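You operate a simulated robot arm through the tools that you are given. There is no shell and no other tool.

Carry out the task below with a simulated robot arm. There is one attempt and no reset: what you move stays moved.

## Task
Free the float, try the counter's two grey cylinders on it and put the lighter one in the long tray.
Fine: one at a time; the other goes back where it stood; push the bolt in again.

Only the result counts: the job must be done as asked and must still hold three seconds after the hand-in. Knocking over, shifting, dropping, spilling or breaking anything else fails it.

## Robot
A 6-joint arm with a two-finger parallel gripper, fixed in place. Base frame: the origin is at the foot of the arm, x ahead of it, y to its left, z up; the work surface is at about z = 900. Units: mm, degrees, N and s.
With the tool pointing down near the work surface it reaches from about 340 to 860 mm from the base axis. Its first joint turns from -115.0 to 115.0 degrees. Payload 3.43 kg.
Tool frame: the origin (TCP) lies between the finger pads and is the grasp point; the fingertips stand 34 mm ahead of it; z points along the fingers, y is the line along which they close. The gripper opens to 128 mm. The fingers are 24 mm wide and 12 mm thick; the gripper's body (48 by 130 mm) begins 96 mm behind the TCP.
Orientation is that of the tool frame in the base frame, as [roll, pitch, yaw] about the fixed x, y, z axes, in that order (R = Rz(yaw) Ry(pitch) Rx(roll)). With the fingers straight down and closing along the base's y, the tool's x points along the base's -x, its y along +y and its z along -z.

## Interface
- The arm moves only by the tool nudge_tool. Its argument "increments" is text: rows parted by semicolons, each of 7 numbers parted by spaces: the turn, a rotation vector about the base's x, y, z in units of 4 degrees (1.0 is 4 degrees), then the shift along the base's x, y, z in units of 20 mm (1.0 is 20 mm), then the finger opening in mm, from 0 to 128. In form: wx wy wz tx ty tz hand; .... A call has 1 to 20 rows; each row shifts and turns the commanded pose from where the row before left it. A call with a number of a shift or a turn outside -1 to 1 is refused whole. A row lasts 0.2 s, in which the tool goes at most 50 mm and 8.6 degrees; a call with a longer step from one row to the next is refused whole, and so is a gripper value outside its range. Where a pose cannot be reached the arm comes as near as it can. A force on the tool above 40 N (or 10 N above the force at the start of the call, whichever is more), or a blocked arm, ends the call early, and 0.2 s more pass. Each finger travels about 108 mm/s and halts on what it meets, pressing with about 31 N; the grip force reading is that of the motor and also rises with nothing between the fingers. The clock runs only during rows and for 0.2 s after the last one: add rows that do not move to give the fingers time. It gives the time, the measured TCP pose, the force on the tool (base axes), the opening and the grip force at its end, in the units of the frame above (readings bear some noise), with the torque about the TCP (base axes, N m) and any sound that the robot's microphone picked up.
- Cameras (640 x 400 px; columns grow to the right, rows downward): "scene" is fixed at [220.5, -497.8, 1730.1]; the picture's right is [0.60, -0.80, 0.00], its down [-0.57, -0.42, -0.71] and it looks along [0.57, 0.42, -0.71] (base axes); focal length 313 px, centre (320, 200). "wrist" rides on the gripper at [76, -11, -160] in the tool frame; the picture's right is [0.15, 0.99, 0.00], its down [-0.88, 0.13, -0.46] and it looks along [-0.45, 0.07, 0.89] (tool axes); focal length 234 px, centre (320, 200). There is no depth. A picture from a camera that has moved, and an enlarged one, comes with that camera's place and axes in the base frame and with its lens.
- camera(camera): a new picture of that camera. The clock stands still meanwhile.
- move_column(by): slides the trunk up (or, below 0, down) by that many mm; the arm rides with it, the base frame stays. It gives what a move gives, with no picture.
- enlarge(camera, box): a new picture of the part [left, top, right, bottom] of that camera's present view, enlarged. The clock stands still meanwhile.
- close_job(): hands the job in; it is judged then, once.

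Places have to be worked out from the pictures, the camera data and where the tool is seen. Open the gripper and draw the arm clear of the work before you hand the job in, unless the task says otherwise.

The tools are called by a JSON object that holds its "name" and its "arguments". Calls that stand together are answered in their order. nudge_tool: Moves the arm, as the interface text tells. Its arguments: {"type":"object","properties":{"increments":{"type":"string"}},"required":["increments"]} The other tools are called the same way: move_column (by) slides the trunk up or down; camera (camera) takes a picture; enlarge (camera, box) takes an enlarged picture of a part of a camera's view; close_job () hands the job in.

At the start:

```text
t: 0.0
eef_pos: [562.4, -67.8, 1446.3]
ee_rot: [-180.0, 0.0, -180.0]
contact_force: [-0.3, 0.3, -0.2]
wrist_torque: [0.0, 0.04, 0.01]
width: 127.6
gripper_force: 0.1
trunk travel left (down, up): [-700.0, 90.0]
```

scene: 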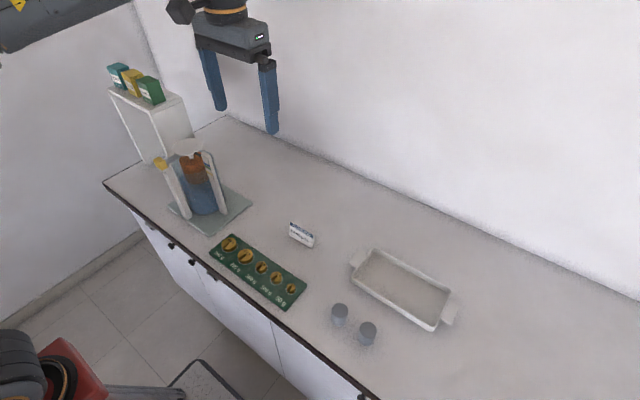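
wrist: 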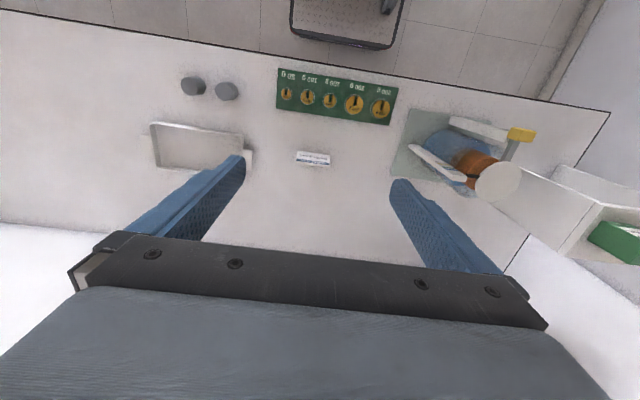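

I begin by looking closely at the float device, the cylinders and the tray before moving anything.

{"name": "enlarge", "arguments": {"camera": "scene", "box": [130, 120, 270, 240]}}

{"name": "enlarge", "arguments": {"camera": "scene", "box": [280, 210, 480, 360]}}

{"name": "enlarge", "arguments": {"camera": "wrist", "box": [380, 90, 560, 220]}}

{"name": "enlarge", "arguments": {"camera": "wrist", "box": [140, 50, 400, 200]}}

```text
3.33 times, centred on (200, 180) of scene
camera zoom: at [220.5, -497.8, 1730.1], right [0.6, -0.8, 0.0], down [-0.57, -0.42, -0.71], along [0.57, 0.42, -0.71], focal length 1042 px, centre (720, 267)
```

zoom: 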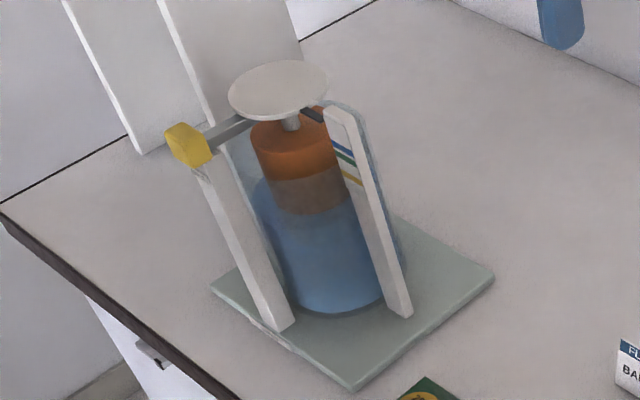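

```text
2.67 times, centred on (380, 285) of scene
camera zoom: at [220.5, -497.8, 1730.1], right [0.6, -0.8, 0.0], down [-0.57, -0.42, -0.71], along [0.57, 0.42, -0.71], focal length 834 px, centre (160, -27)
```

zoom: 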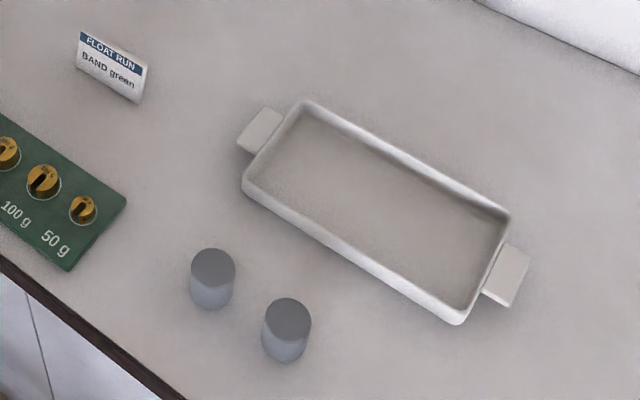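

```text
3.08 times, centred on (470, 155) of wrist
camera zoom: at [486.6, -79.7, 1606.5], right [-0.15, 0.99, 0.0], down [0.88, 0.13, 0.46], along [0.45, 0.07, -0.89], focal length 720 px, centre (-142, 338)
```

zoom: 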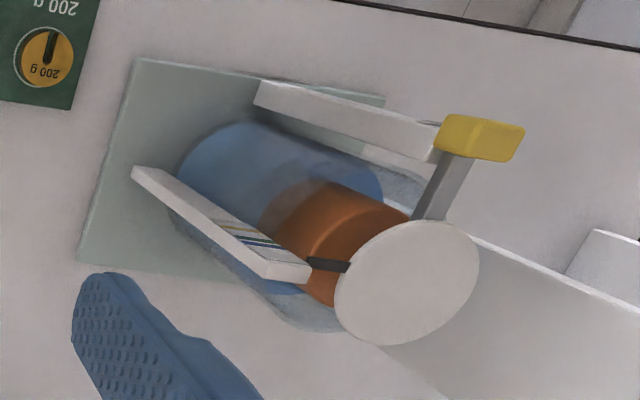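

```text
2.46 times, centred on (270, 125) of wrist
camera zoom: at [486.6, -79.7, 1606.5], right [-0.15, 0.99, 0.0], down [0.88, 0.13, 0.46], along [0.45, 0.07, -0.89], focal length 576 px, centre (443, 385)
```

zoom: 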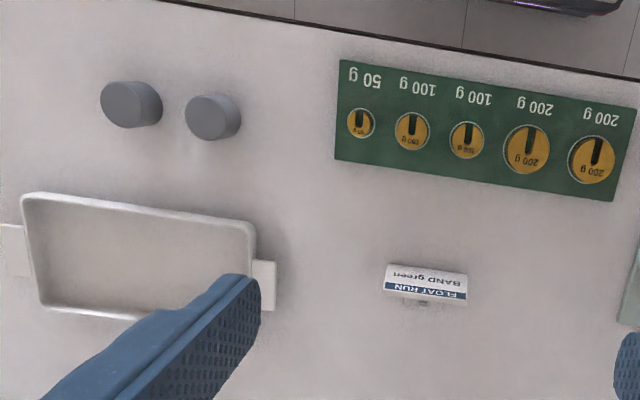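

The float stands at about (617, 316) with its pan near z=1157, and the yellow bolt knob is at about (522, 323, 1149). The cylinders are near (550, -312) and (550, -396). I'll move above and in front of the float to see the bolt and scale up close.

{"name": "nudge_tool", "arguments": {"increments": "0 0 0 -0.2 0.98 -0.4 128; 0 0 0 -0.2 0.98 -0.4 128; 0 0 0 -0.2 0.98 -0.4 128; 0 0 0 -0.2 0.98 -0.4 128; 0 0 0 -0.2 0.98 -0.4 128; 0 0 0 -0.2 0.98 -0.4 128; 0 0 0 -0.2 0.98 -0.4 128; 0 0 0 -0.2 0.98 -0.4 128; 0 0 0 -0.2 0.98 -0.4 128; 0 0 0 -0.2 0.98 -0.4 128; 0 0 0 -0.2 0.98 -0.4 128; 0 0 0 -0.2 0.98 -0.4 128; 0 0 0 -0.2 0.98 -0.4 128; 0 0 0 -0.2 0.98 -0.4 128; 0 0 0 -0.2 0.98 -0.4 128; 0 0 0 -0.2 0.98 -0.4 128; 0 0 0 -0.2 0.98 -0.4 128; 0 0 0 -0.2 0.98 -0.4 128"}}

```text
t: 3.8
eef_pos: [490.2, 281.8, 1301.2]
ee_rot: [-179.9, 0.0, 180.0]
contact_force: [0.9, -0.5, -0.4]
wrist_torque: [0.0, -0.02, -0.01]
width: 127.9
gripper_force: 0.1
trunk travel left (down, up): [-700.0, 90.0]
```

The move went as commanded. Now I look at the float from above and from the scene camera.

{"name": "camera", "arguments": {"camera": "wrist"}}

{"name": "enlarge", "arguments": {"camera": "scene", "box": [150, 130, 250, 200]}}

{"name": "enlarge", "arguments": {"camera": "scene", "box": [280, 215, 325, 250]}}

```text
taken
camera wrist: at [413.9, 271.7, 1460.6], right [-0.15, 0.99, 0.0], down [0.88, 0.13, 0.46], along [0.45, 0.07, -0.89], focal length 234 px, centre (320, 200)
```

wrist: 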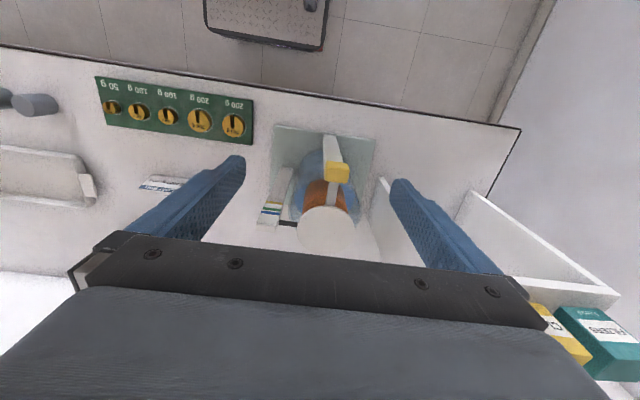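

```text
5.71 times, centred on (200, 165) of scene
camera zoom: at [220.5, -497.8, 1730.1], right [0.6, -0.8, 0.0], down [-0.57, -0.42, -0.71], along [0.57, 0.42, -0.71], focal length 1786 px, centre (1006, 400)
```

zoom: 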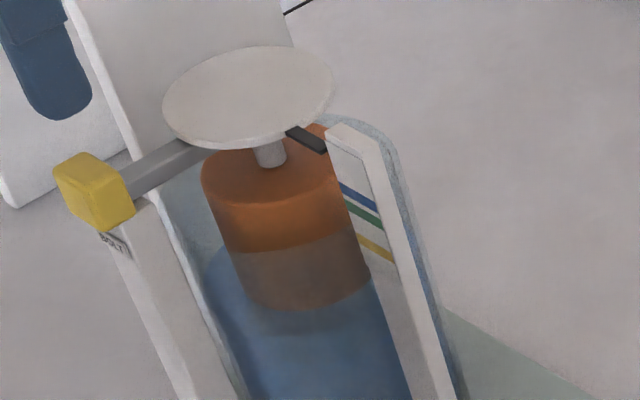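

```text
11.43 times, centred on (302, 232) of scene
camera zoom: at [220.5, -497.8, 1730.1], right [0.6, -0.8, 0.0], down [-0.57, -0.42, -0.71], along [0.57, 0.42, -0.71], focal length 3572 px, centre (520, -171)
```

zoom: 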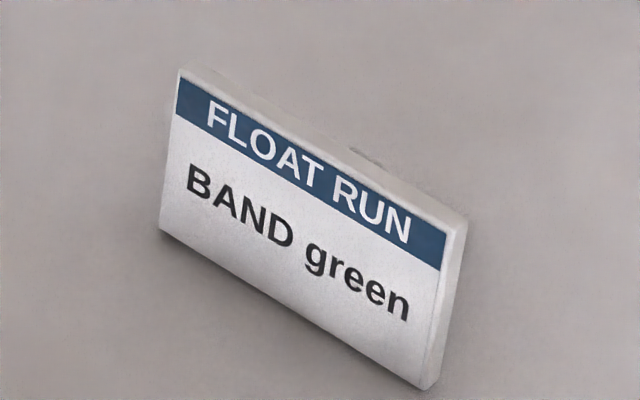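

I enlarge the wrist view on the float to locate the knob, post and pan.

{"name": "enlarge", "arguments": {"camera": "wrist", "box": [250, 110, 410, 260]}}

{"name": "enlarge", "arguments": {"camera": "wrist", "box": [300, 130, 370, 190]}}

{"name": "enlarge", "arguments": {"camera": "scene", "box": [155, 145, 195, 185]}}

```text
2.67 times, centred on (330, 185) of wrist
camera zoom: at [413.9, 271.7, 1460.6], right [-0.15, 0.99, 0.0], down [0.88, 0.13, 0.46], along [0.45, 0.07, -0.89], focal length 624 px, centre (293, 240)
```

zoom: 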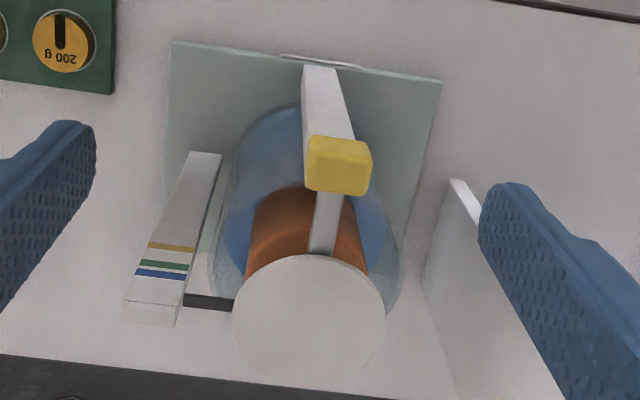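

```text
6.67 times, centred on (335, 160) of wrist
camera zoom: at [413.9, 271.7, 1460.6], right [-0.15, 0.99, 0.0], down [0.88, 0.13, 0.46], along [0.45, 0.07, -0.89], focal length 1561 px, centre (220, 467)
```

zoom: 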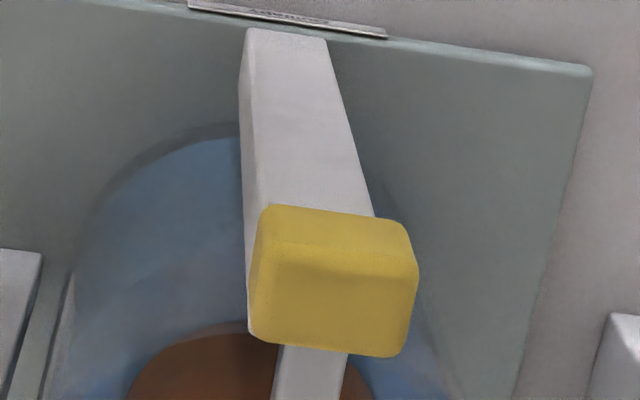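

```text
10.00 times, centred on (175, 165) of scene
camera zoom: at [220.5, -497.8, 1730.1], right [0.6, -0.8, 0.0], down [-0.57, -0.42, -0.71], along [0.57, 0.42, -0.71], focal length 3126 px, centre (1770, 550)
```

zoom: 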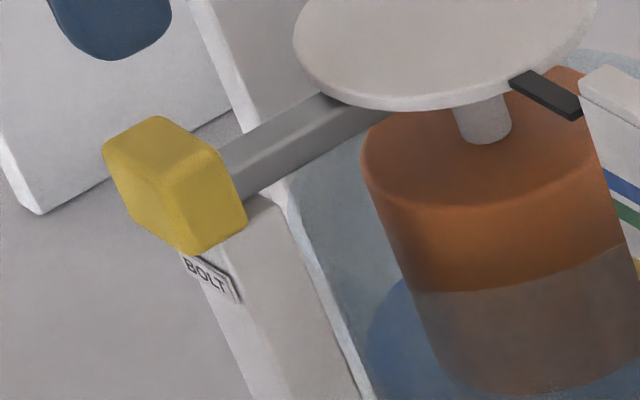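

The knob is a rounded block about 30 mm wide at roughly (519, 311, 1157), and the bolt runs along x over its post toward the float's stem. I'll align above the knob with the fingers at 60 mm, come down to about z=1200, then check.

{"name": "nudge_tool", "arguments": {"increments": "0 0 0 0.6 0.74 0 100; 0 0 0 0.5 0.73 -0.5 70; 0 0 0 0 0 -1 60; 0 0 0 0 0 -1 60; 0 0 0 0 0 -1 60; 0 0 0 0 0 -1 60; 0 0 0 0 0 0 60"}}

{"name": "camera", "arguments": {"camera": "wrist"}}

{"name": "enlarge", "arguments": {"camera": "scene", "box": [130, 90, 250, 190]}}

```text
t: 5.4
eef_pos: [512.4, 313.4, 1213.7]
ee_rot: [-180.0, -0.1, 180.0]
contact_force: [-0.1, -0.6, -0.2]
wrist_torque: [0.02, -0.01, 0.0]
width: 59.9
gripper_force: 0.1
trunk travel left (down, up): [-700.0, 90.0]
```

```text
taken
camera wrist: at [435.9, 302.6, 1373.2], right [-0.15, 0.99, 0.0], down [0.88, 0.13, 0.46], along [0.45, 0.07, -0.89], focal length 234 px, centre (320, 200)
```

wrist: 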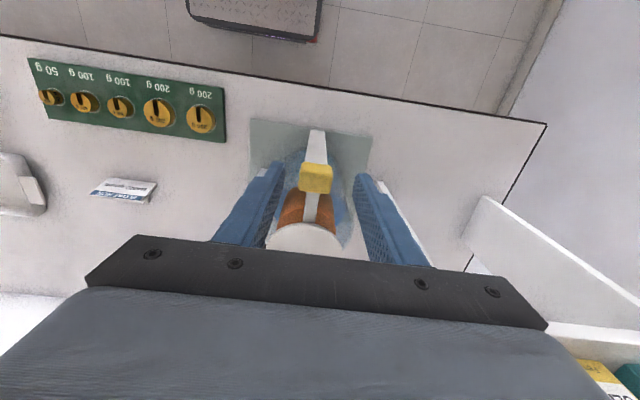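

```text
4.00 times, centred on (190, 140) of scene
camera zoom: at [220.5, -497.8, 1730.1], right [0.6, -0.8, 0.0], down [-0.57, -0.42, -0.71], along [0.57, 0.42, -0.71], focal length 1250 px, centre (840, 440)
```

zoom: 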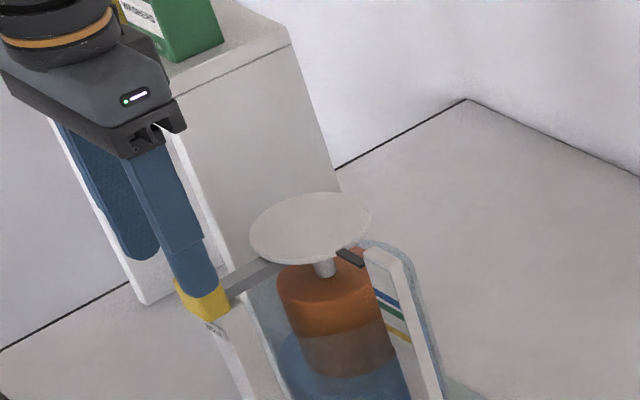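

The knob measures at about (521, 311, 1157). I lower to about z=1160 with the fingers straddling it.

{"name": "nudge_tool", "arguments": {"increments": "0 0 0 0.1 -0.1 -0.7 60; 0 0 0 0 0 -0.7 60; 0 0 0 0 0 -0.7 60; 0 0 0 0 0 -0.55 60; 0 0 0 0 0 0 60"}}

{"name": "enlarge", "arguments": {"camera": "wrist", "box": [240, 120, 400, 260]}}

{"name": "enlarge", "arguments": {"camera": "scene", "box": [150, 130, 210, 190]}}

```text
t: 6.6
eef_pos: [515.4, 311.0, 1159.7]
ee_rot: [-180.0, -0.1, 179.9]
contact_force: [0.5, -0.5, 0.0]
wrist_torque: [-0.02, 0.01, -0.02]
width: 60.4
gripper_force: 0.0
trunk travel left (down, up): [-700.0, 90.0]
```

```text
2.86 times, centred on (320, 190) of wrist
camera zoom: at [439.0, 300.5, 1319.9], right [-0.15, 0.99, 0.0], down [0.88, 0.13, 0.46], along [0.45, 0.07, -0.89], focal length 669 px, centre (320, 229)
```

zoom: 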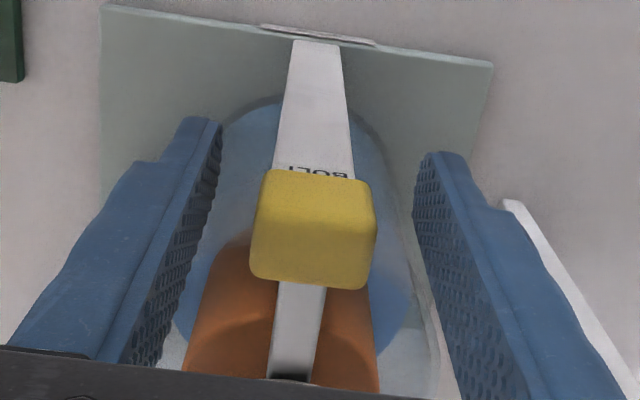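

```text
6.67 times, centred on (180, 160) of scene
camera zoom: at [220.5, -497.8, 1730.1], right [0.6, -0.8, 0.0], down [-0.57, -0.42, -0.71], along [0.57, 0.42, -0.71], focal length 2084 px, centre (1253, 467)
```

zoom: 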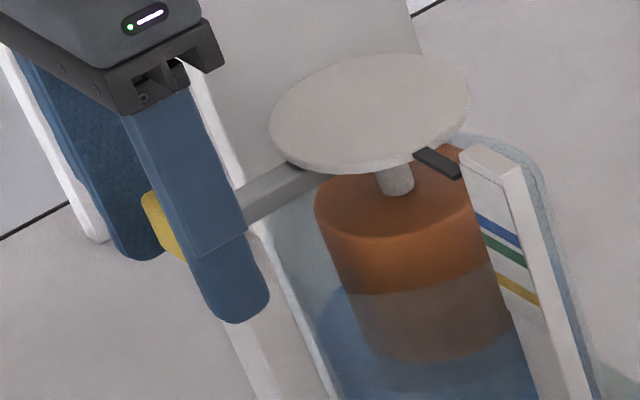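

The fingers straddle the knob evenly, so I close on it.

{"name": "nudge_tool", "arguments": {"increments": "0 0 0 0 0 0 40; 0 0 0 0 0 0 20; 0 0 0 0 0 0 20; 0 0 0 0 0 0 20"}}

```text
t: 7.6
eef_pos: [516.1, 310.4, 1160.4]
ee_rot: [179.9, 0.0, 180.0]
contact_force: [-1.5, -6.9, -1.3]
wrist_torque: [-0.14, -0.11, 0.14]
width: 31.8
gripper_force: 44.9
trunk travel left (down, up): [-700.0, 90.0]
```

The knob is held at 31.8 mm. I pull the bolt gently 20 mm toward -x and watch forces.

{"name": "nudge_tool", "arguments": {"increments": "0 0 0 -0.25 -0.03 0 20; 0 0 0 -0.25 0 0 20; 0 0 0 -0.25 0 0 20; 0 0 0 -0.25 0 0 20"}}

{"name": "enlarge", "arguments": {"camera": "scene", "box": [140, 120, 240, 200]}}

```text
t: 8.6
eef_pos: [493.4, 309.5, 1159.1]
ee_rot: [180.0, 0.1, -180.0]
contact_force: [-0.2, -4.1, 10.9]
wrist_torque: [-0.44, 1.11, -0.17]
width: 31.6
gripper_force: 45.3
trunk travel left (down, up): [-700.0, 90.0]
```

```text
5.00 times, centred on (190, 160) of scene
camera zoom: at [220.5, -497.8, 1730.1], right [0.6, -0.8, 0.0], down [-0.57, -0.42, -0.71], along [0.57, 0.42, -0.71], focal length 1563 px, centre (970, 400)
```

zoom: 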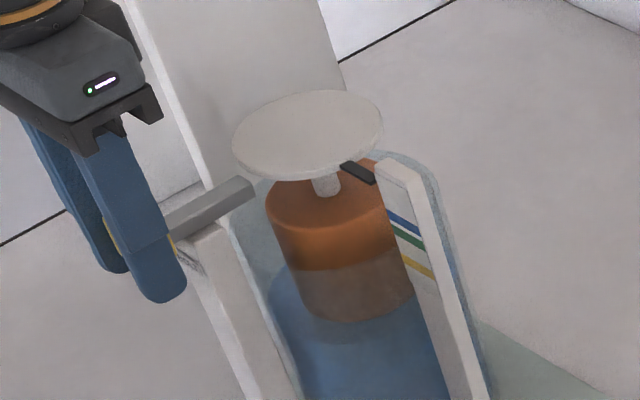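

The bolt slid out about 22 mm and its tip now seems just clear of the pan's edge. A 10.9 N upward force has built up, so I ease up about 1 mm, pull a bit farther, and check the float.

{"name": "nudge_tool", "arguments": {"increments": "0 0 0 -0.15 0 0.05 20; 0 0 0 -0.2 0 0 20; 0 0 0 -0.2 0 0 20; 0 0 0 0 0 0 20"}}

{"name": "enlarge", "arguments": {"camera": "scene", "box": [140, 120, 240, 200]}}

{"name": "enlarge", "arguments": {"camera": "scene", "box": [185, 140, 225, 180]}}

```text
t: 9.6
eef_pos: [485.0, 309.8, 1161.0]
ee_rot: [180.0, -0.1, -179.9]
contact_force: [31.4, -7.3, -3.2]
wrist_torque: [0.16, -0.15, 0.05]
width: 31.4
gripper_force: 44.9
trunk travel left (down, up): [-700.0, 90.0]
```

```text
5.00 times, centred on (190, 160) of scene
camera zoom: at [220.5, -497.8, 1730.1], right [0.6, -0.8, 0.0], down [-0.57, -0.42, -0.71], along [0.57, 0.42, -0.71], focal length 1563 px, centre (970, 400)
```

zoom: 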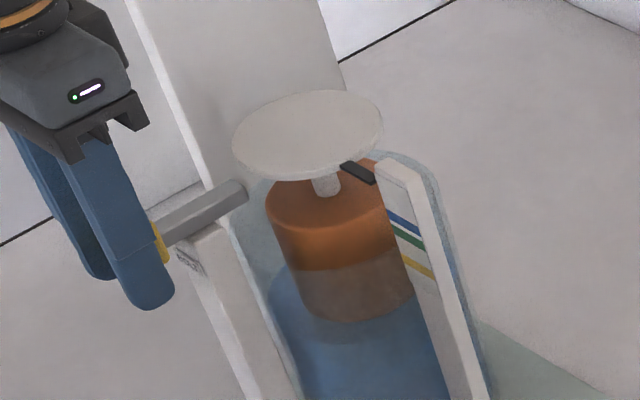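

```text
10.00 times, centred on (205, 160) of scene
camera zoom: at [220.5, -497.8, 1730.1], right [0.6, -0.8, 0.0], down [-0.57, -0.42, -0.71], along [0.57, 0.42, -0.71], focal length 3126 px, centre (1470, 600)
```

zoom: 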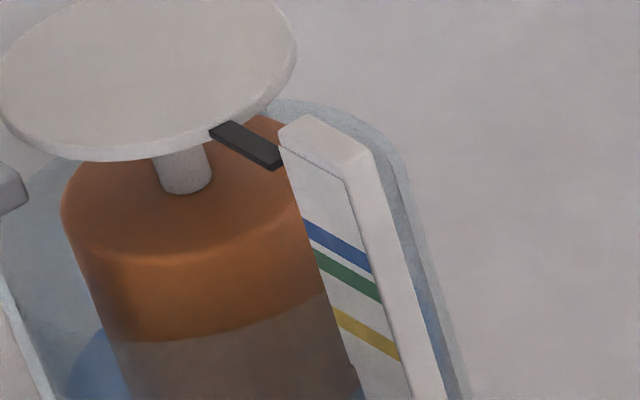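

The bolt has hit its outward stop (31 N at x≈485, about 30 mm of travel), so the float should be free. The pan still rides at the same level, with the pointer above the blue band. I relax the pull, release the knob and lift clear.

{"name": "nudge_tool", "arguments": {"increments": "0 0 0 0.08 0 0 20; 0 0 0 0 0 0 30; 0 0 0 0 0 0 60; 0 0 0 0 0 0 60; 0 0 0 0 0 0.5 60; 0 0 0 0 0 1 60; 0 0 0 0 0 1 60; 0 0 0 0 0 1 60"}}

{"name": "enlarge", "arguments": {"camera": "scene", "box": [140, 120, 240, 200]}}

{"name": "camera", "arguments": {"camera": "wrist"}}

```text
t: 11.4
eef_pos: [487.3, 308.8, 1231.6]
ee_rot: [180.0, 0.0, -180.0]
contact_force: [0.5, -0.1, 0.3]
wrist_torque: [-0.01, 0.02, 0.02]
width: 60.1
gripper_force: 0.1
trunk travel left (down, up): [-700.0, 90.0]
```

```text
5.00 times, centred on (190, 160) of scene
camera zoom: at [220.5, -497.8, 1730.1], right [0.6, -0.8, 0.0], down [-0.57, -0.42, -0.71], along [0.57, 0.42, -0.71], focal length 1563 px, centre (970, 400)
```

zoom: 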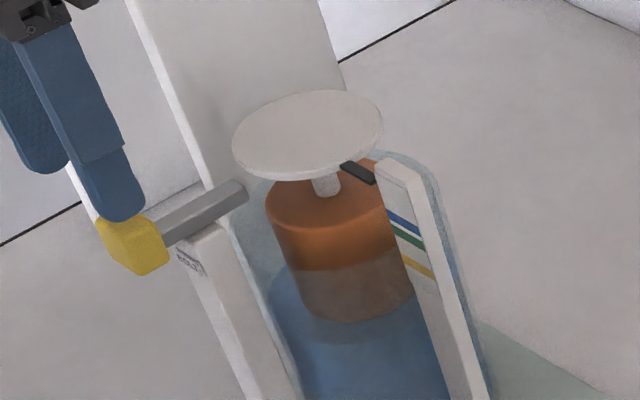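

```text
taken
camera wrist: at [410.7, 299.3, 1391.1], right [-0.15, 0.99, 0.0], down [0.88, 0.13, 0.46], along [0.45, 0.07, -0.89], focal length 234 px, centre (320, 200)
```

wrist: 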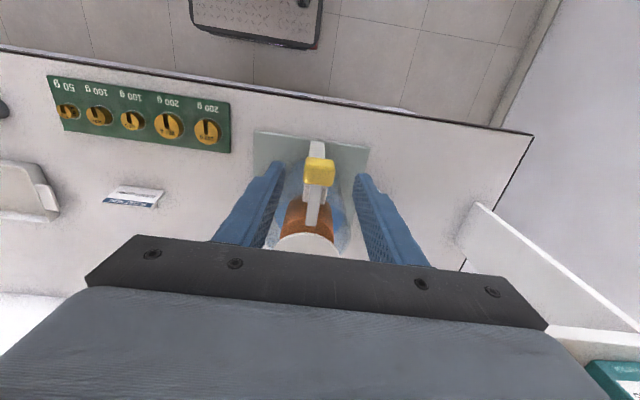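

The knob stays pulled out and the float rides free, with the pointer just above the blue band. Next I cross to the cylinders at a safe height.

{"name": "nudge_tool", "arguments": {"increments": "0 0 0 0 -1 0.5 60; 0 0 0 0 -1 0.5 60; 0 0 0 0 -1 0 60; 0 0 0 0 -1 0 60; 0 0 0 0 -1 0 60; 0 0 0 0 -1 0 60; 0 0 0 0.1 -1 0 60; 0 0 0 0.1 -1 0 60; 0 0 0 0.1 -1 0 60; 0 0 0 0.1 -1 0 60; 0 0 0 0.1 -1 0 60; 0 0 0 0.1 -1 0 60; 0 0 0 0.1 -1 0 60; 0 0 0 0.1 -1 0 60; 0 0 0 0.1 -1 0 60; 0 0 0 0.1 -1 0 60; 0 0 0 0.1 -1 0 60; 0 0 0 0.1 -1 0 60; 0 0 0 0.1 -1 0 60; 0 0 0 0.1 -1 0 60"}}

{"name": "nudge_tool", "arguments": {"increments": "0 0 0 0.1 -1 -0.5 80; 0 0 0 0.1 -1 -0.5 80; 0 0 0 0.1 -1 -0.5 80; 0 0 0 0.1 -1 -0.5 80; 0 0 0 0.1 -1 -0.5 80; 0 0 0 0.1 -1 -0.5 80; 0 0 0 0.1 -1 -0.5 80; 0 0 0 0.1 -1 -0.5 80; 0 0 0 0.1 -1 -0.5 80; 0 0 0 0.1 -1 -0.5 80; 0 0 0 0.1 -1 -0.5 80; 0 0 0 0 0 0 80"}}

{"name": "camera", "arguments": {"camera": "wrist"}}

{"name": "camera", "arguments": {"camera": "scene"}}

```text
t: 15.6
eef_pos: [515.7, -89.8, 1248.8]
ee_rot: [180.0, 0.0, 180.0]
contact_force: [0.2, 0.7, -0.1]
wrist_torque: [-0.06, -0.02, 0.03]
width: 60.2
gripper_force: 0.1
trunk travel left (down, up): [-700.0, 90.0]
```

```text
t: 18.2
eef_pos: [536.8, -313.6, 1138.7]
ee_rot: [179.9, 0.0, -180.0]
contact_force: [-0.1, -0.3, -0.3]
wrist_torque: [0.0, 0.01, 0.03]
width: 79.8
gripper_force: 0.0
trunk travel left (down, up): [-700.0, 90.0]
```

```text
taken
camera wrist: at [459.8, -323.6, 1298.7], right [-0.15, 0.99, 0.0], down [0.88, 0.13, 0.46], along [0.45, 0.07, -0.89], focal length 234 px, centre (320, 200)
```

wrist: 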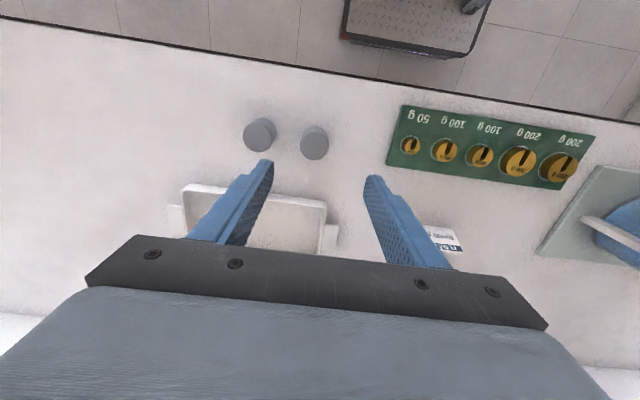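

```text
taken
```

scene: 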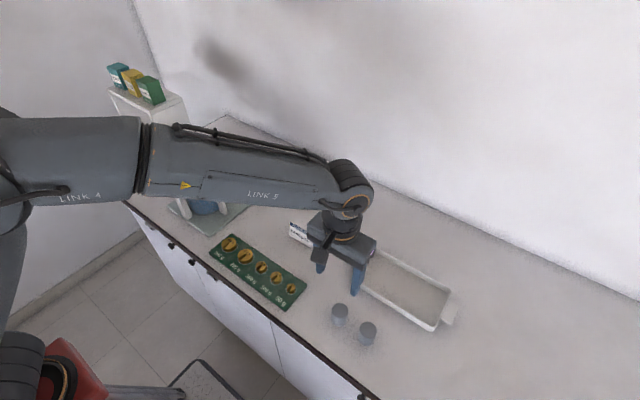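

The arm is above the cylinder area. I enlarge on the two cylinders to measure their positions, size and height.

{"name": "enlarge", "arguments": {"camera": "wrist", "box": [230, 100, 350, 180]}}

{"name": "enlarge", "arguments": {"camera": "scene", "box": [320, 290, 390, 355]}}

{"name": "enlarge", "arguments": {"camera": "scene", "box": [340, 240, 470, 340]}}

```text
5.00 times, centred on (290, 140) of wrist
camera zoom: at [459.8, -323.6, 1298.7], right [-0.15, 0.99, 0.0], down [0.88, 0.13, 0.46], along [0.45, 0.07, -0.89], focal length 1171 px, centre (470, 500)
```

zoom: 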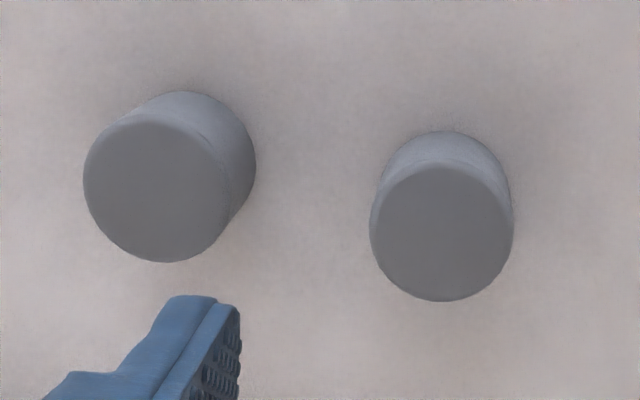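

```text
6.15 times, centred on (355, 322) of scene
camera zoom: at [220.5, -497.8, 1730.1], right [0.6, -0.8, 0.0], down [-0.57, -0.42, -0.71], along [0.57, 0.42, -0.71], focal length 1924 px, centre (105, -554)
```

zoom: 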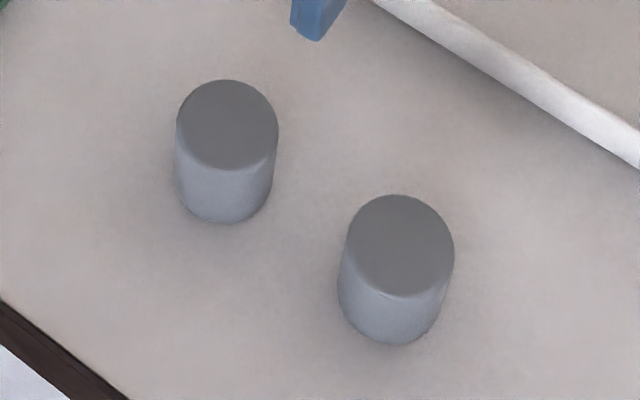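

```text
4.00 times, centred on (405, 290) of scene
camera zoom: at [220.5, -497.8, 1730.1], right [0.6, -0.8, 0.0], down [-0.57, -0.42, -0.71], along [0.57, 0.42, -0.71], focal length 1250 px, centre (-20, -160)
```

zoom: 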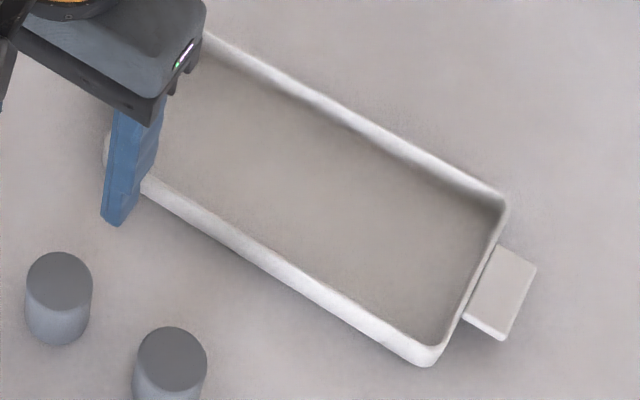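

Cylinder A measures at about (548, -317), roughly 43 mm across and 50 mm tall. Cylinder B is at about (549, -401). I centre over A and go down to just above its top to check alignment.

{"name": "nudge_tool", "arguments": {"increments": "0 0 0 0.57 -0.2 -1 75; 0 0 0 0 0 -1 75; 0 0 0 0 0 -1 75; 0 0 0 0 0 -1 75; 0 0 0 0 0 -1 75; 0 0 0 0 0 -1 75; 0 0 0 0 0 0 75; 0 0 0 0 0 0 75"}}

{"name": "camera", "arguments": {"camera": "wrist"}}

{"name": "enlarge", "arguments": {"camera": "scene", "box": [300, 240, 420, 350]}}

```text
t: 20.0
eef_pos: [548.6, -313.1, 1020.5]
ee_rot: [-180.0, 0.0, -179.9]
contact_force: [0.2, -0.5, -0.5]
wrist_torque: [-0.04, -0.03, -0.02]
width: 75.0
gripper_force: 0.1
trunk travel left (down, up): [-700.0, 90.0]
```

```text
taken
camera wrist: at [471.6, -323.2, 1180.0], right [-0.15, 0.99, 0.0], down [0.88, 0.13, 0.46], along [0.45, 0.07, -0.89], focal length 234 px, centre (320, 200)
```

wrist: 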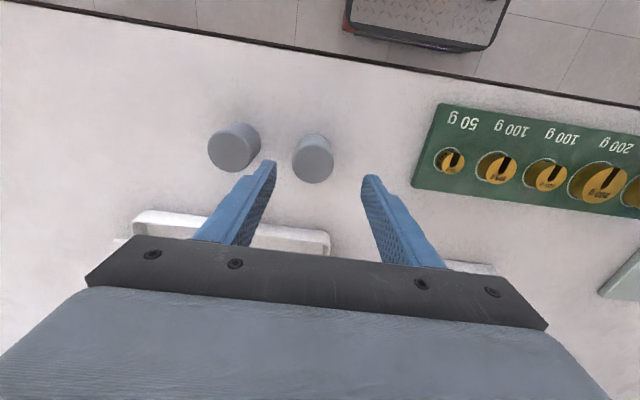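

```text
3.64 times, centred on (360, 295) of scene
camera zoom: at [220.5, -497.8, 1730.1], right [0.6, -0.8, 0.0], down [-0.57, -0.42, -0.71], along [0.57, 0.42, -0.71], focal length 1137 px, centre (174, -146)
```

zoom: 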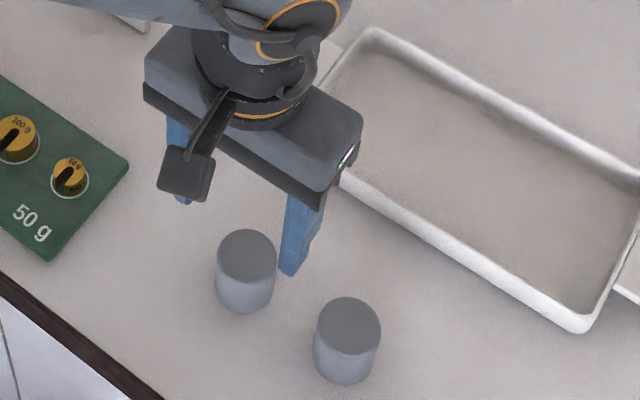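

I refine A's centre with an enlarged view.

{"name": "enlarge", "arguments": {"camera": "wrist", "box": [190, 100, 400, 230]}}

```text
3.05 times, centred on (295, 165) of wrist
camera zoom: at [471.6, -323.2, 1180.0], right [-0.15, 0.99, 0.0], down [0.88, 0.13, 0.46], along [0.45, 0.07, -0.89], focal length 714 px, centre (396, 307)
```

zoom: 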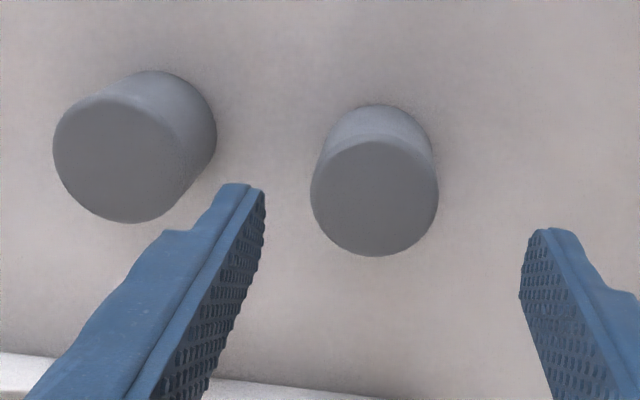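

A's centre refines to (548, -318.5), so I shift about 5 mm in -y and lower partway, then check again.

{"name": "nudge_tool", "arguments": {"increments": "0 0 0 0 -0.27 0 75; 0 0 0 0 0 -0.6 75; 0 0 0 0 0 0 75; 0 0 0 0 0 0 75"}}

{"name": "enlarge", "arguments": {"camera": "wrist", "box": [190, 100, 400, 230]}}

```text
t: 21.0
eef_pos: [548.9, -317.8, 1008.2]
ee_rot: [-180.0, 0.0, -179.9]
contact_force: [-0.5, -0.1, -0.5]
wrist_torque: [-0.02, 0.01, 0.0]
width: 74.9
gripper_force: 0.1
trunk travel left (down, up): [-700.0, 90.0]
```

```text
3.05 times, centred on (295, 165) of wrist
camera zoom: at [471.2, -328.3, 1167.8], right [-0.15, 0.99, 0.0], down [0.88, 0.13, 0.46], along [0.45, 0.07, -0.89], focal length 714 px, centre (396, 307)
```

zoom: 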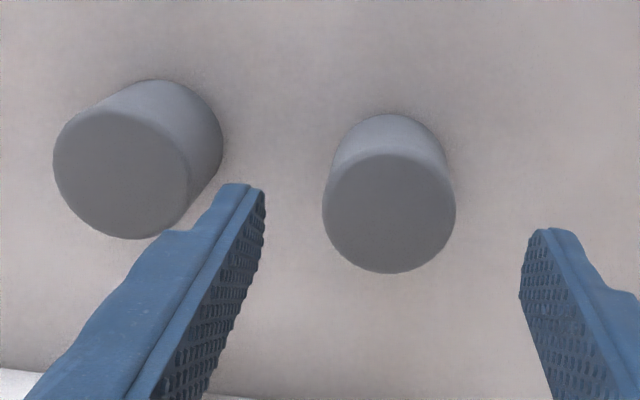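

The TCP axis lines up with A's top to within about 1 mm. I descend to about z=944 so the fingertips end ~10 mm above the counter.

{"name": "nudge_tool", "arguments": {"increments": "0 0 0 0 0 -1 75; 0 0 0 0 0 -1 75; 0 0 0 0 0 -0.8 75; 0 0 0 0 0 -0.4 75; 0 0 0 0 0 0 75; 0 0 0 0 0 0 75"}}

{"name": "enlarge", "arguments": {"camera": "wrist", "box": [190, 100, 400, 230]}}

{"name": "enlarge", "arguments": {"camera": "scene", "box": [300, 270, 400, 350]}}

```text
t: 22.4
eef_pos: [546.5, -320.0, 944.2]
ee_rot: [-180.0, 0.1, 180.0]
contact_force: [0.0, -0.3, 0.4]
wrist_torque: [-0.01, 0.01, -0.01]
width: 75.0
gripper_force: 0.0
trunk travel left (down, up): [-700.0, 90.0]
```

```text
3.05 times, centred on (295, 165) of wrist
camera zoom: at [470.2, -329.4, 1103.7], right [-0.15, 0.99, 0.0], down [0.88, 0.13, 0.46], along [0.45, 0.07, -0.89], focal length 714 px, centre (396, 307)
```

zoom: 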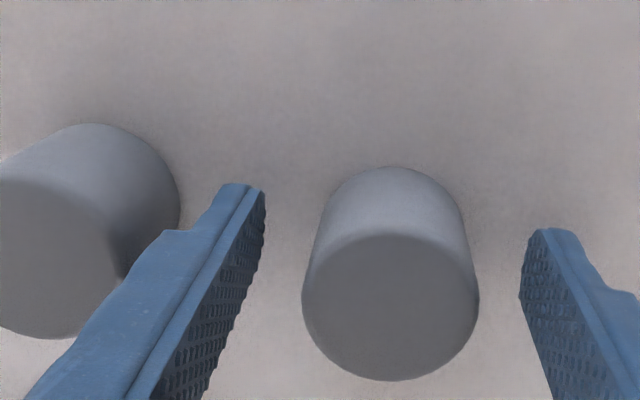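

```text
5.00 times, centred on (350, 310) of scene
camera zoom: at [220.5, -497.8, 1730.1], right [0.6, -0.8, 0.0], down [-0.57, -0.42, -0.71], along [0.57, 0.42, -0.71], focal length 1563 px, centre (170, -350)
```

zoom: 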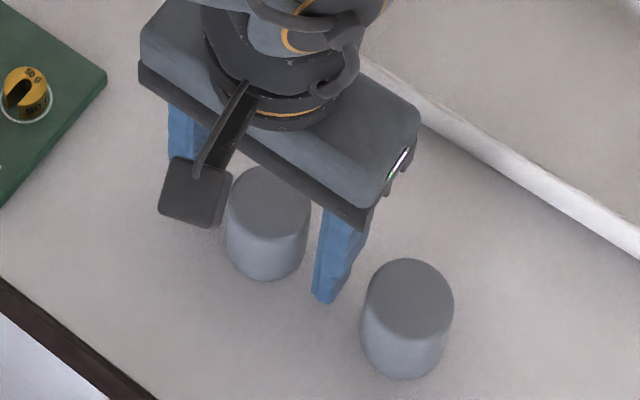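

A is centred between the fingers, so I close on it.

{"name": "nudge_tool", "arguments": {"increments": "0 0 0 0 0 0 60; 0 0 0 0 0 0 50; 0 0 0 0 0 0 40; 0 0 0 0 0 0 36; 0 0 0 0 0 0 36"}}

```text
t: 23.6
eef_pos: [546.9, -318.7, 944.9]
ee_rot: [-179.9, 0.1, -180.0]
contact_force: [0.2, -0.6, 1.2]
wrist_torque: [0.04, -0.03, 0.02]
width: 42.6
gripper_force: 31.1
trunk travel left (down, up): [-700.0, 90.0]
```

A is gripped at 42.6 mm. I lift it straight up a little and read its weight on the wrist.

{"name": "nudge_tool", "arguments": {"increments": "0 0 0 0 0 0.5 36; 0 0 0 0 0 1 36; 0 0 0 0 0 1 36; 0 0 0 0 0 0 36; 0 0 0 0 0 0 36; 0 0 0 0 0 0 36"}}

{"name": "nudge_tool", "arguments": {"increments": "0 0 0 0 0 0 36"}}

{"name": "nudge_tool", "arguments": {"increments": "0 0 0 0 0 0 36"}}

{"name": "enlarge", "arguments": {"camera": "scene", "box": [300, 250, 420, 350]}}

```text
t: 25.0
eef_pos: [546.3, -321.5, 992.9]
ee_rot: [-179.9, 0.0, -180.0]
contact_force: [-0.3, 0.4, -3.4]
wrist_torque: [0.03, 0.03, -0.01]
width: 42.8
gripper_force: 30.4
trunk travel left (down, up): [-700.0, 90.0]
```

```text
t: 25.4
eef_pos: [547.2, -321.5, 992.9]
ee_rot: [180.0, 0.0, -180.0]
contact_force: [0.0, 0.7, -2.0]
wrist_torque: [0.0, -0.04, -0.03]
width: 42.7
gripper_force: 30.8
trunk travel left (down, up): [-700.0, 90.0]
```

```text
t: 25.8
eef_pos: [546.9, -320.9, 993.4]
ee_rot: [180.0, -0.1, -180.0]
contact_force: [-0.6, 0.3, -2.8]
wrist_torque: [-0.01, 0.04, 0.03]
width: 42.5
gripper_force: 31.2
trunk travel left (down, up): [-700.0, 90.0]
```

```text
4.00 times, centred on (360, 300) of scene
camera zoom: at [220.5, -497.8, 1730.1], right [0.6, -0.8, 0.0], down [-0.57, -0.42, -0.71], along [0.57, 0.42, -0.71], focal length 1250 px, centre (160, -200)
```

zoom: 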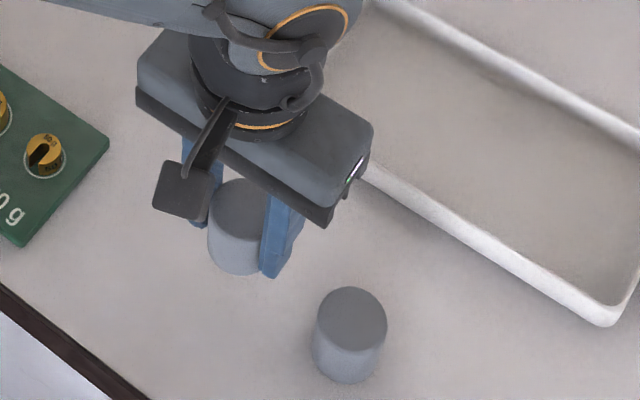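

A weighs roughly 2.7 N and is held firmly. I raise it and carry it across toward the float, ending high above the pan.

{"name": "nudge_tool", "arguments": {"increments": "0 0 0 0 0 1 36; 0 0 0 0 0 1 36; 0 0 0 0 0 1 36; 0 0 0 0 0 1 36; 0 0 0 0 0 1 36; 0 0 0 0 0 1 36; 0 0 0 0 0 1 36; 0 0 0 0 0 1 36; 0 0 0 0 0 1 36; 0 0 0 0 0 1 36; 0 0 0 0 0 1 36; 0 0 0 0 0 1 36; 0 0 0 0 0 1 36; 0 0 0 0 0 1 36; 0 0 0 0 0 0.5 36"}}

{"name": "nudge_tool", "arguments": {"increments": "0 0 0 0 0.5 0 36; 0 0 0 0.1 1 0 36; 0 0 0 0.1 1 0 36; 0 0 0 0.1 1 0 36; 0 0 0 0.1 1 0 36; 0 0 0 0.1 1 0 36; 0 0 0 0.1 1 0 36; 0 0 0 0.1 1 0 36; 0 0 0 0.1 1 0 36; 0 0 0 0.1 1 0 36; 0 0 0 0.1 1 0 36; 0 0 0 0.1 1 0 36; 0 0 0 0.1 1 0 36; 0 0 0 0.1 1 0 36; 0 0 0 0.1 1 0 36; 0 0 0 0.1 1 0 36; 0 0 0 0.1 1 0 36; 0 0 0 0.1 1 0 36; 0 0 0 0.1 1 0 36; 0 0 0 0.1 1 0 36"}}

{"name": "nudge_tool", "arguments": {"increments": "0 0 0 0.1 1 0 36; 0 0 0 0.1 1 0 36; 0 0 0 0.1 1 0 36; 0 0 0 0.1 1 0 36; 0 0 0 0.1 1 0 36; 0 0 0 0.1 1 0 36; 0 0 0 0.1 1 0 36; 0 0 0 0.1 1 0 36; 0 0 0 0.1 1 0 36; 0 0 0 0.1 1 0 36; 0 0 0 0.1 0.8 0 36; 0 0 0 0.1 0.5 0 36; 0 0 0 0.1 0.3 0 36; 0 0 0 0 0 0 36; 0 0 0 0 0 0 36"}}

{"name": "camera", "arguments": {"camera": "wrist"}}

{"name": "camera", "arguments": {"camera": "scene"}}

```text
t: 29.0
eef_pos: [547.9, -319.8, 1283.4]
ee_rot: [179.9, 0.0, -180.0]
contact_force: [0.1, -0.3, -2.9]
wrist_torque: [0.02, 0.01, 0.0]
width: 42.8
gripper_force: 31.1
trunk travel left (down, up): [-700.0, 90.0]
```

```text
t: 33.2
eef_pos: [587.4, 69.2, 1282.4]
ee_rot: [180.0, 0.0, 179.9]
contact_force: [0.2, -0.8, -3.9]
wrist_torque: [-0.03, 0.0, -0.06]
width: 43.1
gripper_force: 31.0
trunk travel left (down, up): [-700.0, 90.0]
```

```text
t: 36.4
eef_pos: [611.0, 302.5, 1284.3]
ee_rot: [180.0, 0.1, 180.0]
contact_force: [-0.5, -0.3, -2.3]
wrist_torque: [-0.02, 0.01, 0.01]
width: 42.9
gripper_force: 31.3
trunk travel left (down, up): [-700.0, 90.0]
```

```text
taken
camera wrist: at [534.5, 293.3, 1444.9], right [-0.15, 0.99, 0.0], down [0.88, 0.13, 0.46], along [0.45, 0.07, -0.89], focal length 234 px, centre (320, 200)
```

wrist: 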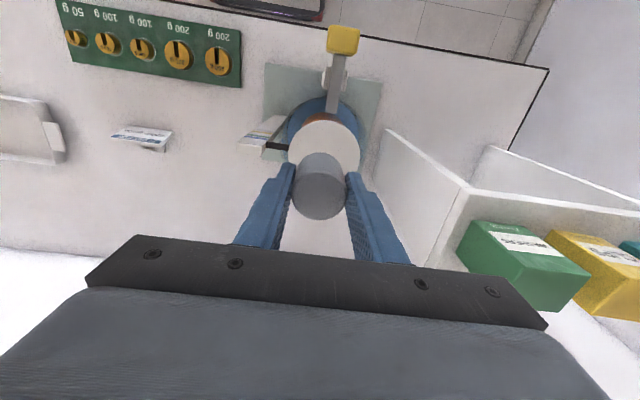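

```text
taken
```

scene: 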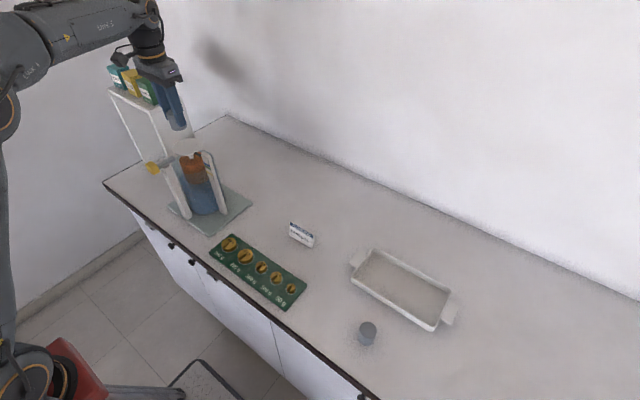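

I'm above the pan with A in hand. I enlarge to measure the pan's centre relative to the tool.

{"name": "enlarge", "arguments": {"camera": "wrist", "box": [250, 90, 400, 230]}}

{"name": "enlarge", "arguments": {"camera": "scene", "box": [140, 80, 250, 190]}}

```text
2.86 times, centred on (325, 160) of wrist
camera zoom: at [534.5, 293.3, 1444.9], right [-0.15, 0.99, 0.0], down [0.88, 0.13, 0.46], along [0.45, 0.07, -0.89], focal length 669 px, centre (306, 314)
```

zoom: 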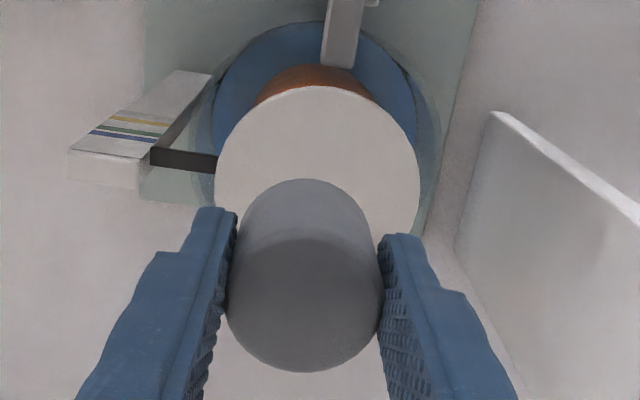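

```text
3.64 times, centred on (195, 135) of scene
camera zoom: at [220.5, -497.8, 1730.1], right [0.6, -0.8, 0.0], down [-0.57, -0.42, -0.71], along [0.57, 0.42, -0.71], focal length 1137 px, centre (774, 436)
```

zoom: 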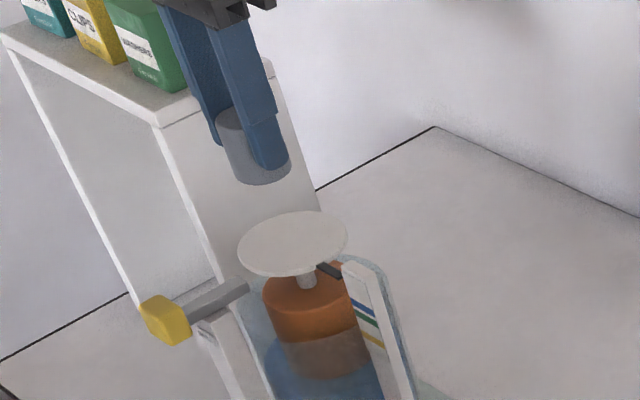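

The pan's centre is at about (613, 311.5) with radius 44 mm, so I shift +8 mm in y and +2 in x. Then I lower until A's base is about 12 mm above the pan.

{"name": "nudge_tool", "arguments": {"increments": "0 0 0 0.08 0.4 0 36; 0 0 0 0 0 -0.8 36; 0 0 0 0 0 -0.8 36; 0 0 0 0 0 -0.8 36; 0 0 0 0 0 -0.8 36; 0 0 0 0 0 -0.2 36; 0 0 0 0 0 0 36; 0 0 0 0 0 0 36"}}

{"name": "enlarge", "arguments": {"camera": "wrist", "box": [250, 90, 400, 230]}}

{"name": "enlarge", "arguments": {"camera": "scene", "box": [140, 100, 250, 200]}}

```text
t: 38.2
eef_pos: [611.8, 310.4, 1216.1]
ee_rot: [180.0, 0.0, 180.0]
contact_force: [-0.6, -0.8, -3.1]
wrist_torque: [0.02, 0.05, 0.0]
width: 42.6
gripper_force: 31.2
trunk travel left (down, up): [-700.0, 90.0]
```

```text
2.86 times, centred on (325, 160) of wrist
camera zoom: at [536.0, 300.0, 1377.0], right [-0.15, 0.99, 0.0], down [0.88, 0.13, 0.46], along [0.45, 0.07, -0.89], focal length 669 px, centre (306, 314)
```

zoom: 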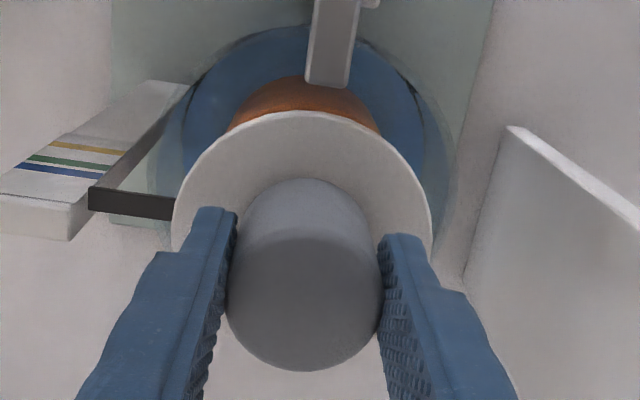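

```text
4.00 times, centred on (195, 150) of scene
camera zoom: at [220.5, -497.8, 1730.1], right [0.6, -0.8, 0.0], down [-0.57, -0.42, -0.71], along [0.57, 0.42, -0.71], focal length 1250 px, centre (820, 400)
```

zoom: 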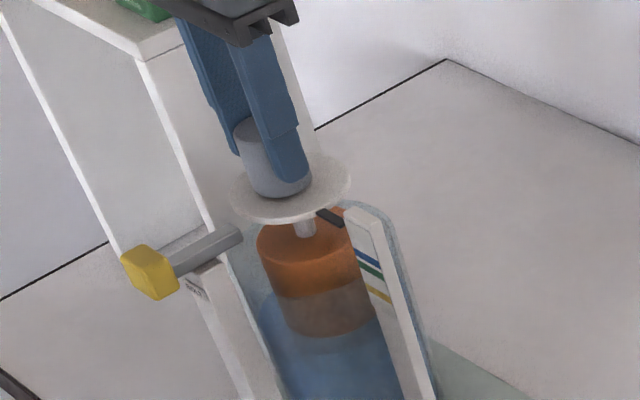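

A is centred over the pan within about 1 mm. I lower in small steps and watch the vertical force for contact.

{"name": "nudge_tool", "arguments": {"increments": "0 0 0 0 0 -0.15 36; 0 0 0 0 0 -0.15 36; 0 0 0 0 0 -0.15 36; 0 0 0 0 0 -0.15 36; 0 0 0 0 0 0 36; 0 0 0 0 0 0 36"}}

{"name": "nudge_tool", "arguments": {"increments": "0 0 0 0 0 -0.1 36; 0 0 0 0 0 -0.1 36; 0 0 0 0 0 0 36"}}

{"name": "enlarge", "arguments": {"camera": "scene", "box": [165, 125, 225, 185]}}

```text
t: 39.6
eef_pos: [612.9, 310.9, 1205.4]
ee_rot: [-180.0, 0.0, 179.9]
contact_force: [-0.8, -0.6, -1.9]
wrist_torque: [-0.01, 0.0, -0.03]
width: 42.8
gripper_force: 30.8
trunk travel left (down, up): [-700.0, 90.0]
```

```text
t: 40.4
eef_pos: [612.1, 310.8, 1200.6]
ee_rot: [180.0, 0.0, 179.9]
contact_force: [0.0, -0.1, -2.3]
wrist_torque: [-0.01, 0.0, -0.02]
width: 42.6
gripper_force: 31.3
trunk travel left (down, up): [-700.0, 90.0]
```

```text
6.67 times, centred on (195, 155) of scene
camera zoom: at [220.5, -497.8, 1730.1], right [0.6, -0.8, 0.0], down [-0.57, -0.42, -0.71], along [0.57, 0.42, -0.71], focal length 2084 px, centre (1153, 500)
```

zoom: 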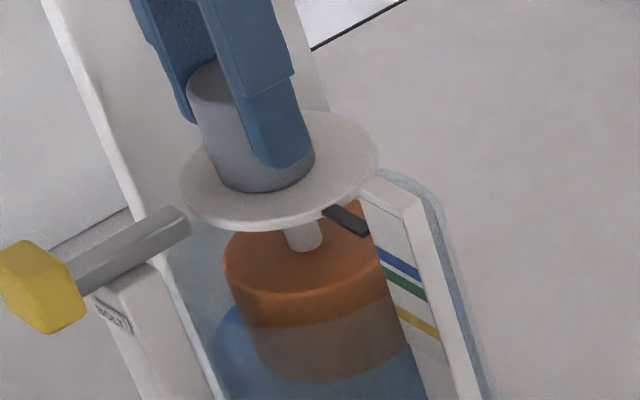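

A is very near or just touching the pan (about -2.3 N still hanging). I continue lowering in 2 mm steps.

{"name": "nudge_tool", "arguments": {"increments": "0 0 0 0 0 -0.1 36; 0 0 0 0 0 -0.1 36; 0 0 0 0 0 -0.1 36; 0 0 0 0 0 0 36; 0 0 0 0 0 0 36"}}

{"name": "enlarge", "arguments": {"camera": "scene", "box": [165, 125, 225, 185]}}

{"name": "nudge_tool", "arguments": {"increments": "0 0 0 0 0 0 36"}}

```text
t: 41.6
eef_pos: [611.8, 310.5, 1194.9]
ee_rot: [179.9, 0.0, 180.0]
contact_force: [0.0, 0.4, -1.3]
wrist_torque: [-0.06, 0.03, 0.0]
width: 42.8
gripper_force: 31.2
trunk travel left (down, up): [-700.0, 90.0]
```

```text
6.67 times, centred on (195, 155) of scene
camera zoom: at [220.5, -497.8, 1730.1], right [0.6, -0.8, 0.0], down [-0.57, -0.42, -0.71], along [0.57, 0.42, -0.71], focal length 2084 px, centre (1153, 500)
```

zoom: 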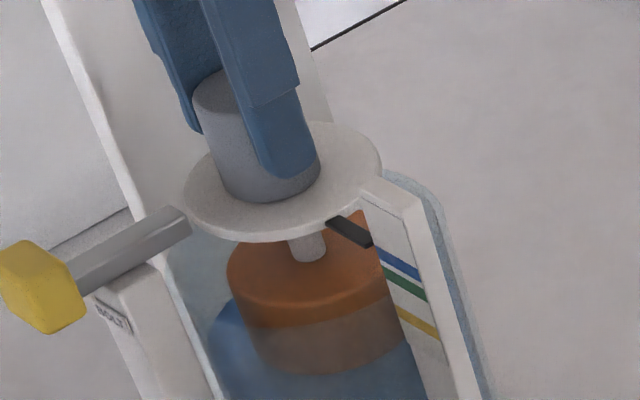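

```text
t: 42.0
eef_pos: [612.0, 311.8, 1194.9]
ee_rot: [180.0, 0.0, 180.0]
contact_force: [0.5, 1.0, -0.7]
wrist_torque: [0.07, -0.02, 0.02]
width: 42.6
gripper_force: 31.1
trunk travel left (down, up): [-700.0, 90.0]
```

The pan is sinking with the load and the tool now carries only about 1 N. I lower 4 mm more to transfer the rest.

{"name": "nudge_tool", "arguments": {"increments": "0 0 0 0 0 -0.1 36; 0 0 0 0 0 -0.1 36; 0 0 0 0 0 0 36; 0 0 0 0 0 0 36"}}

{"name": "nudge_tool", "arguments": {"increments": "0 0 0 0 0 0 36"}}

{"name": "enlarge", "arguments": {"camera": "scene", "box": [165, 125, 225, 185]}}

```text
t: 43.0
eef_pos: [612.0, 310.8, 1190.8]
ee_rot: [-180.0, 0.1, -180.0]
contact_force: [-0.3, -0.2, -1.2]
wrist_torque: [0.06, 0.0, -0.02]
width: 42.8
gripper_force: 31.0
trunk travel left (down, up): [-700.0, 90.0]
```

```text
t: 43.4
eef_pos: [613.2, 312.2, 1190.4]
ee_rot: [179.9, 0.1, -180.0]
contact_force: [-0.1, 0.5, -1.0]
wrist_torque: [0.07, -0.05, 0.03]
width: 42.7
gripper_force: 31.3
trunk travel left (down, up): [-700.0, 90.0]
```

```text
6.67 times, centred on (195, 155) of scene
camera zoom: at [220.5, -497.8, 1730.1], right [0.6, -0.8, 0.0], down [-0.57, -0.42, -0.71], along [0.57, 0.42, -0.71], focal length 2084 px, centre (1153, 500)
```

zoom: 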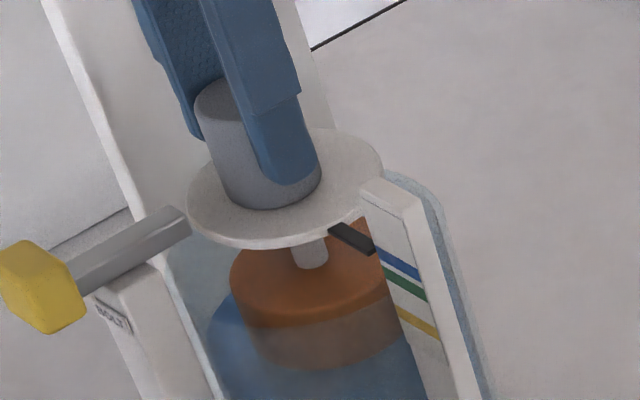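

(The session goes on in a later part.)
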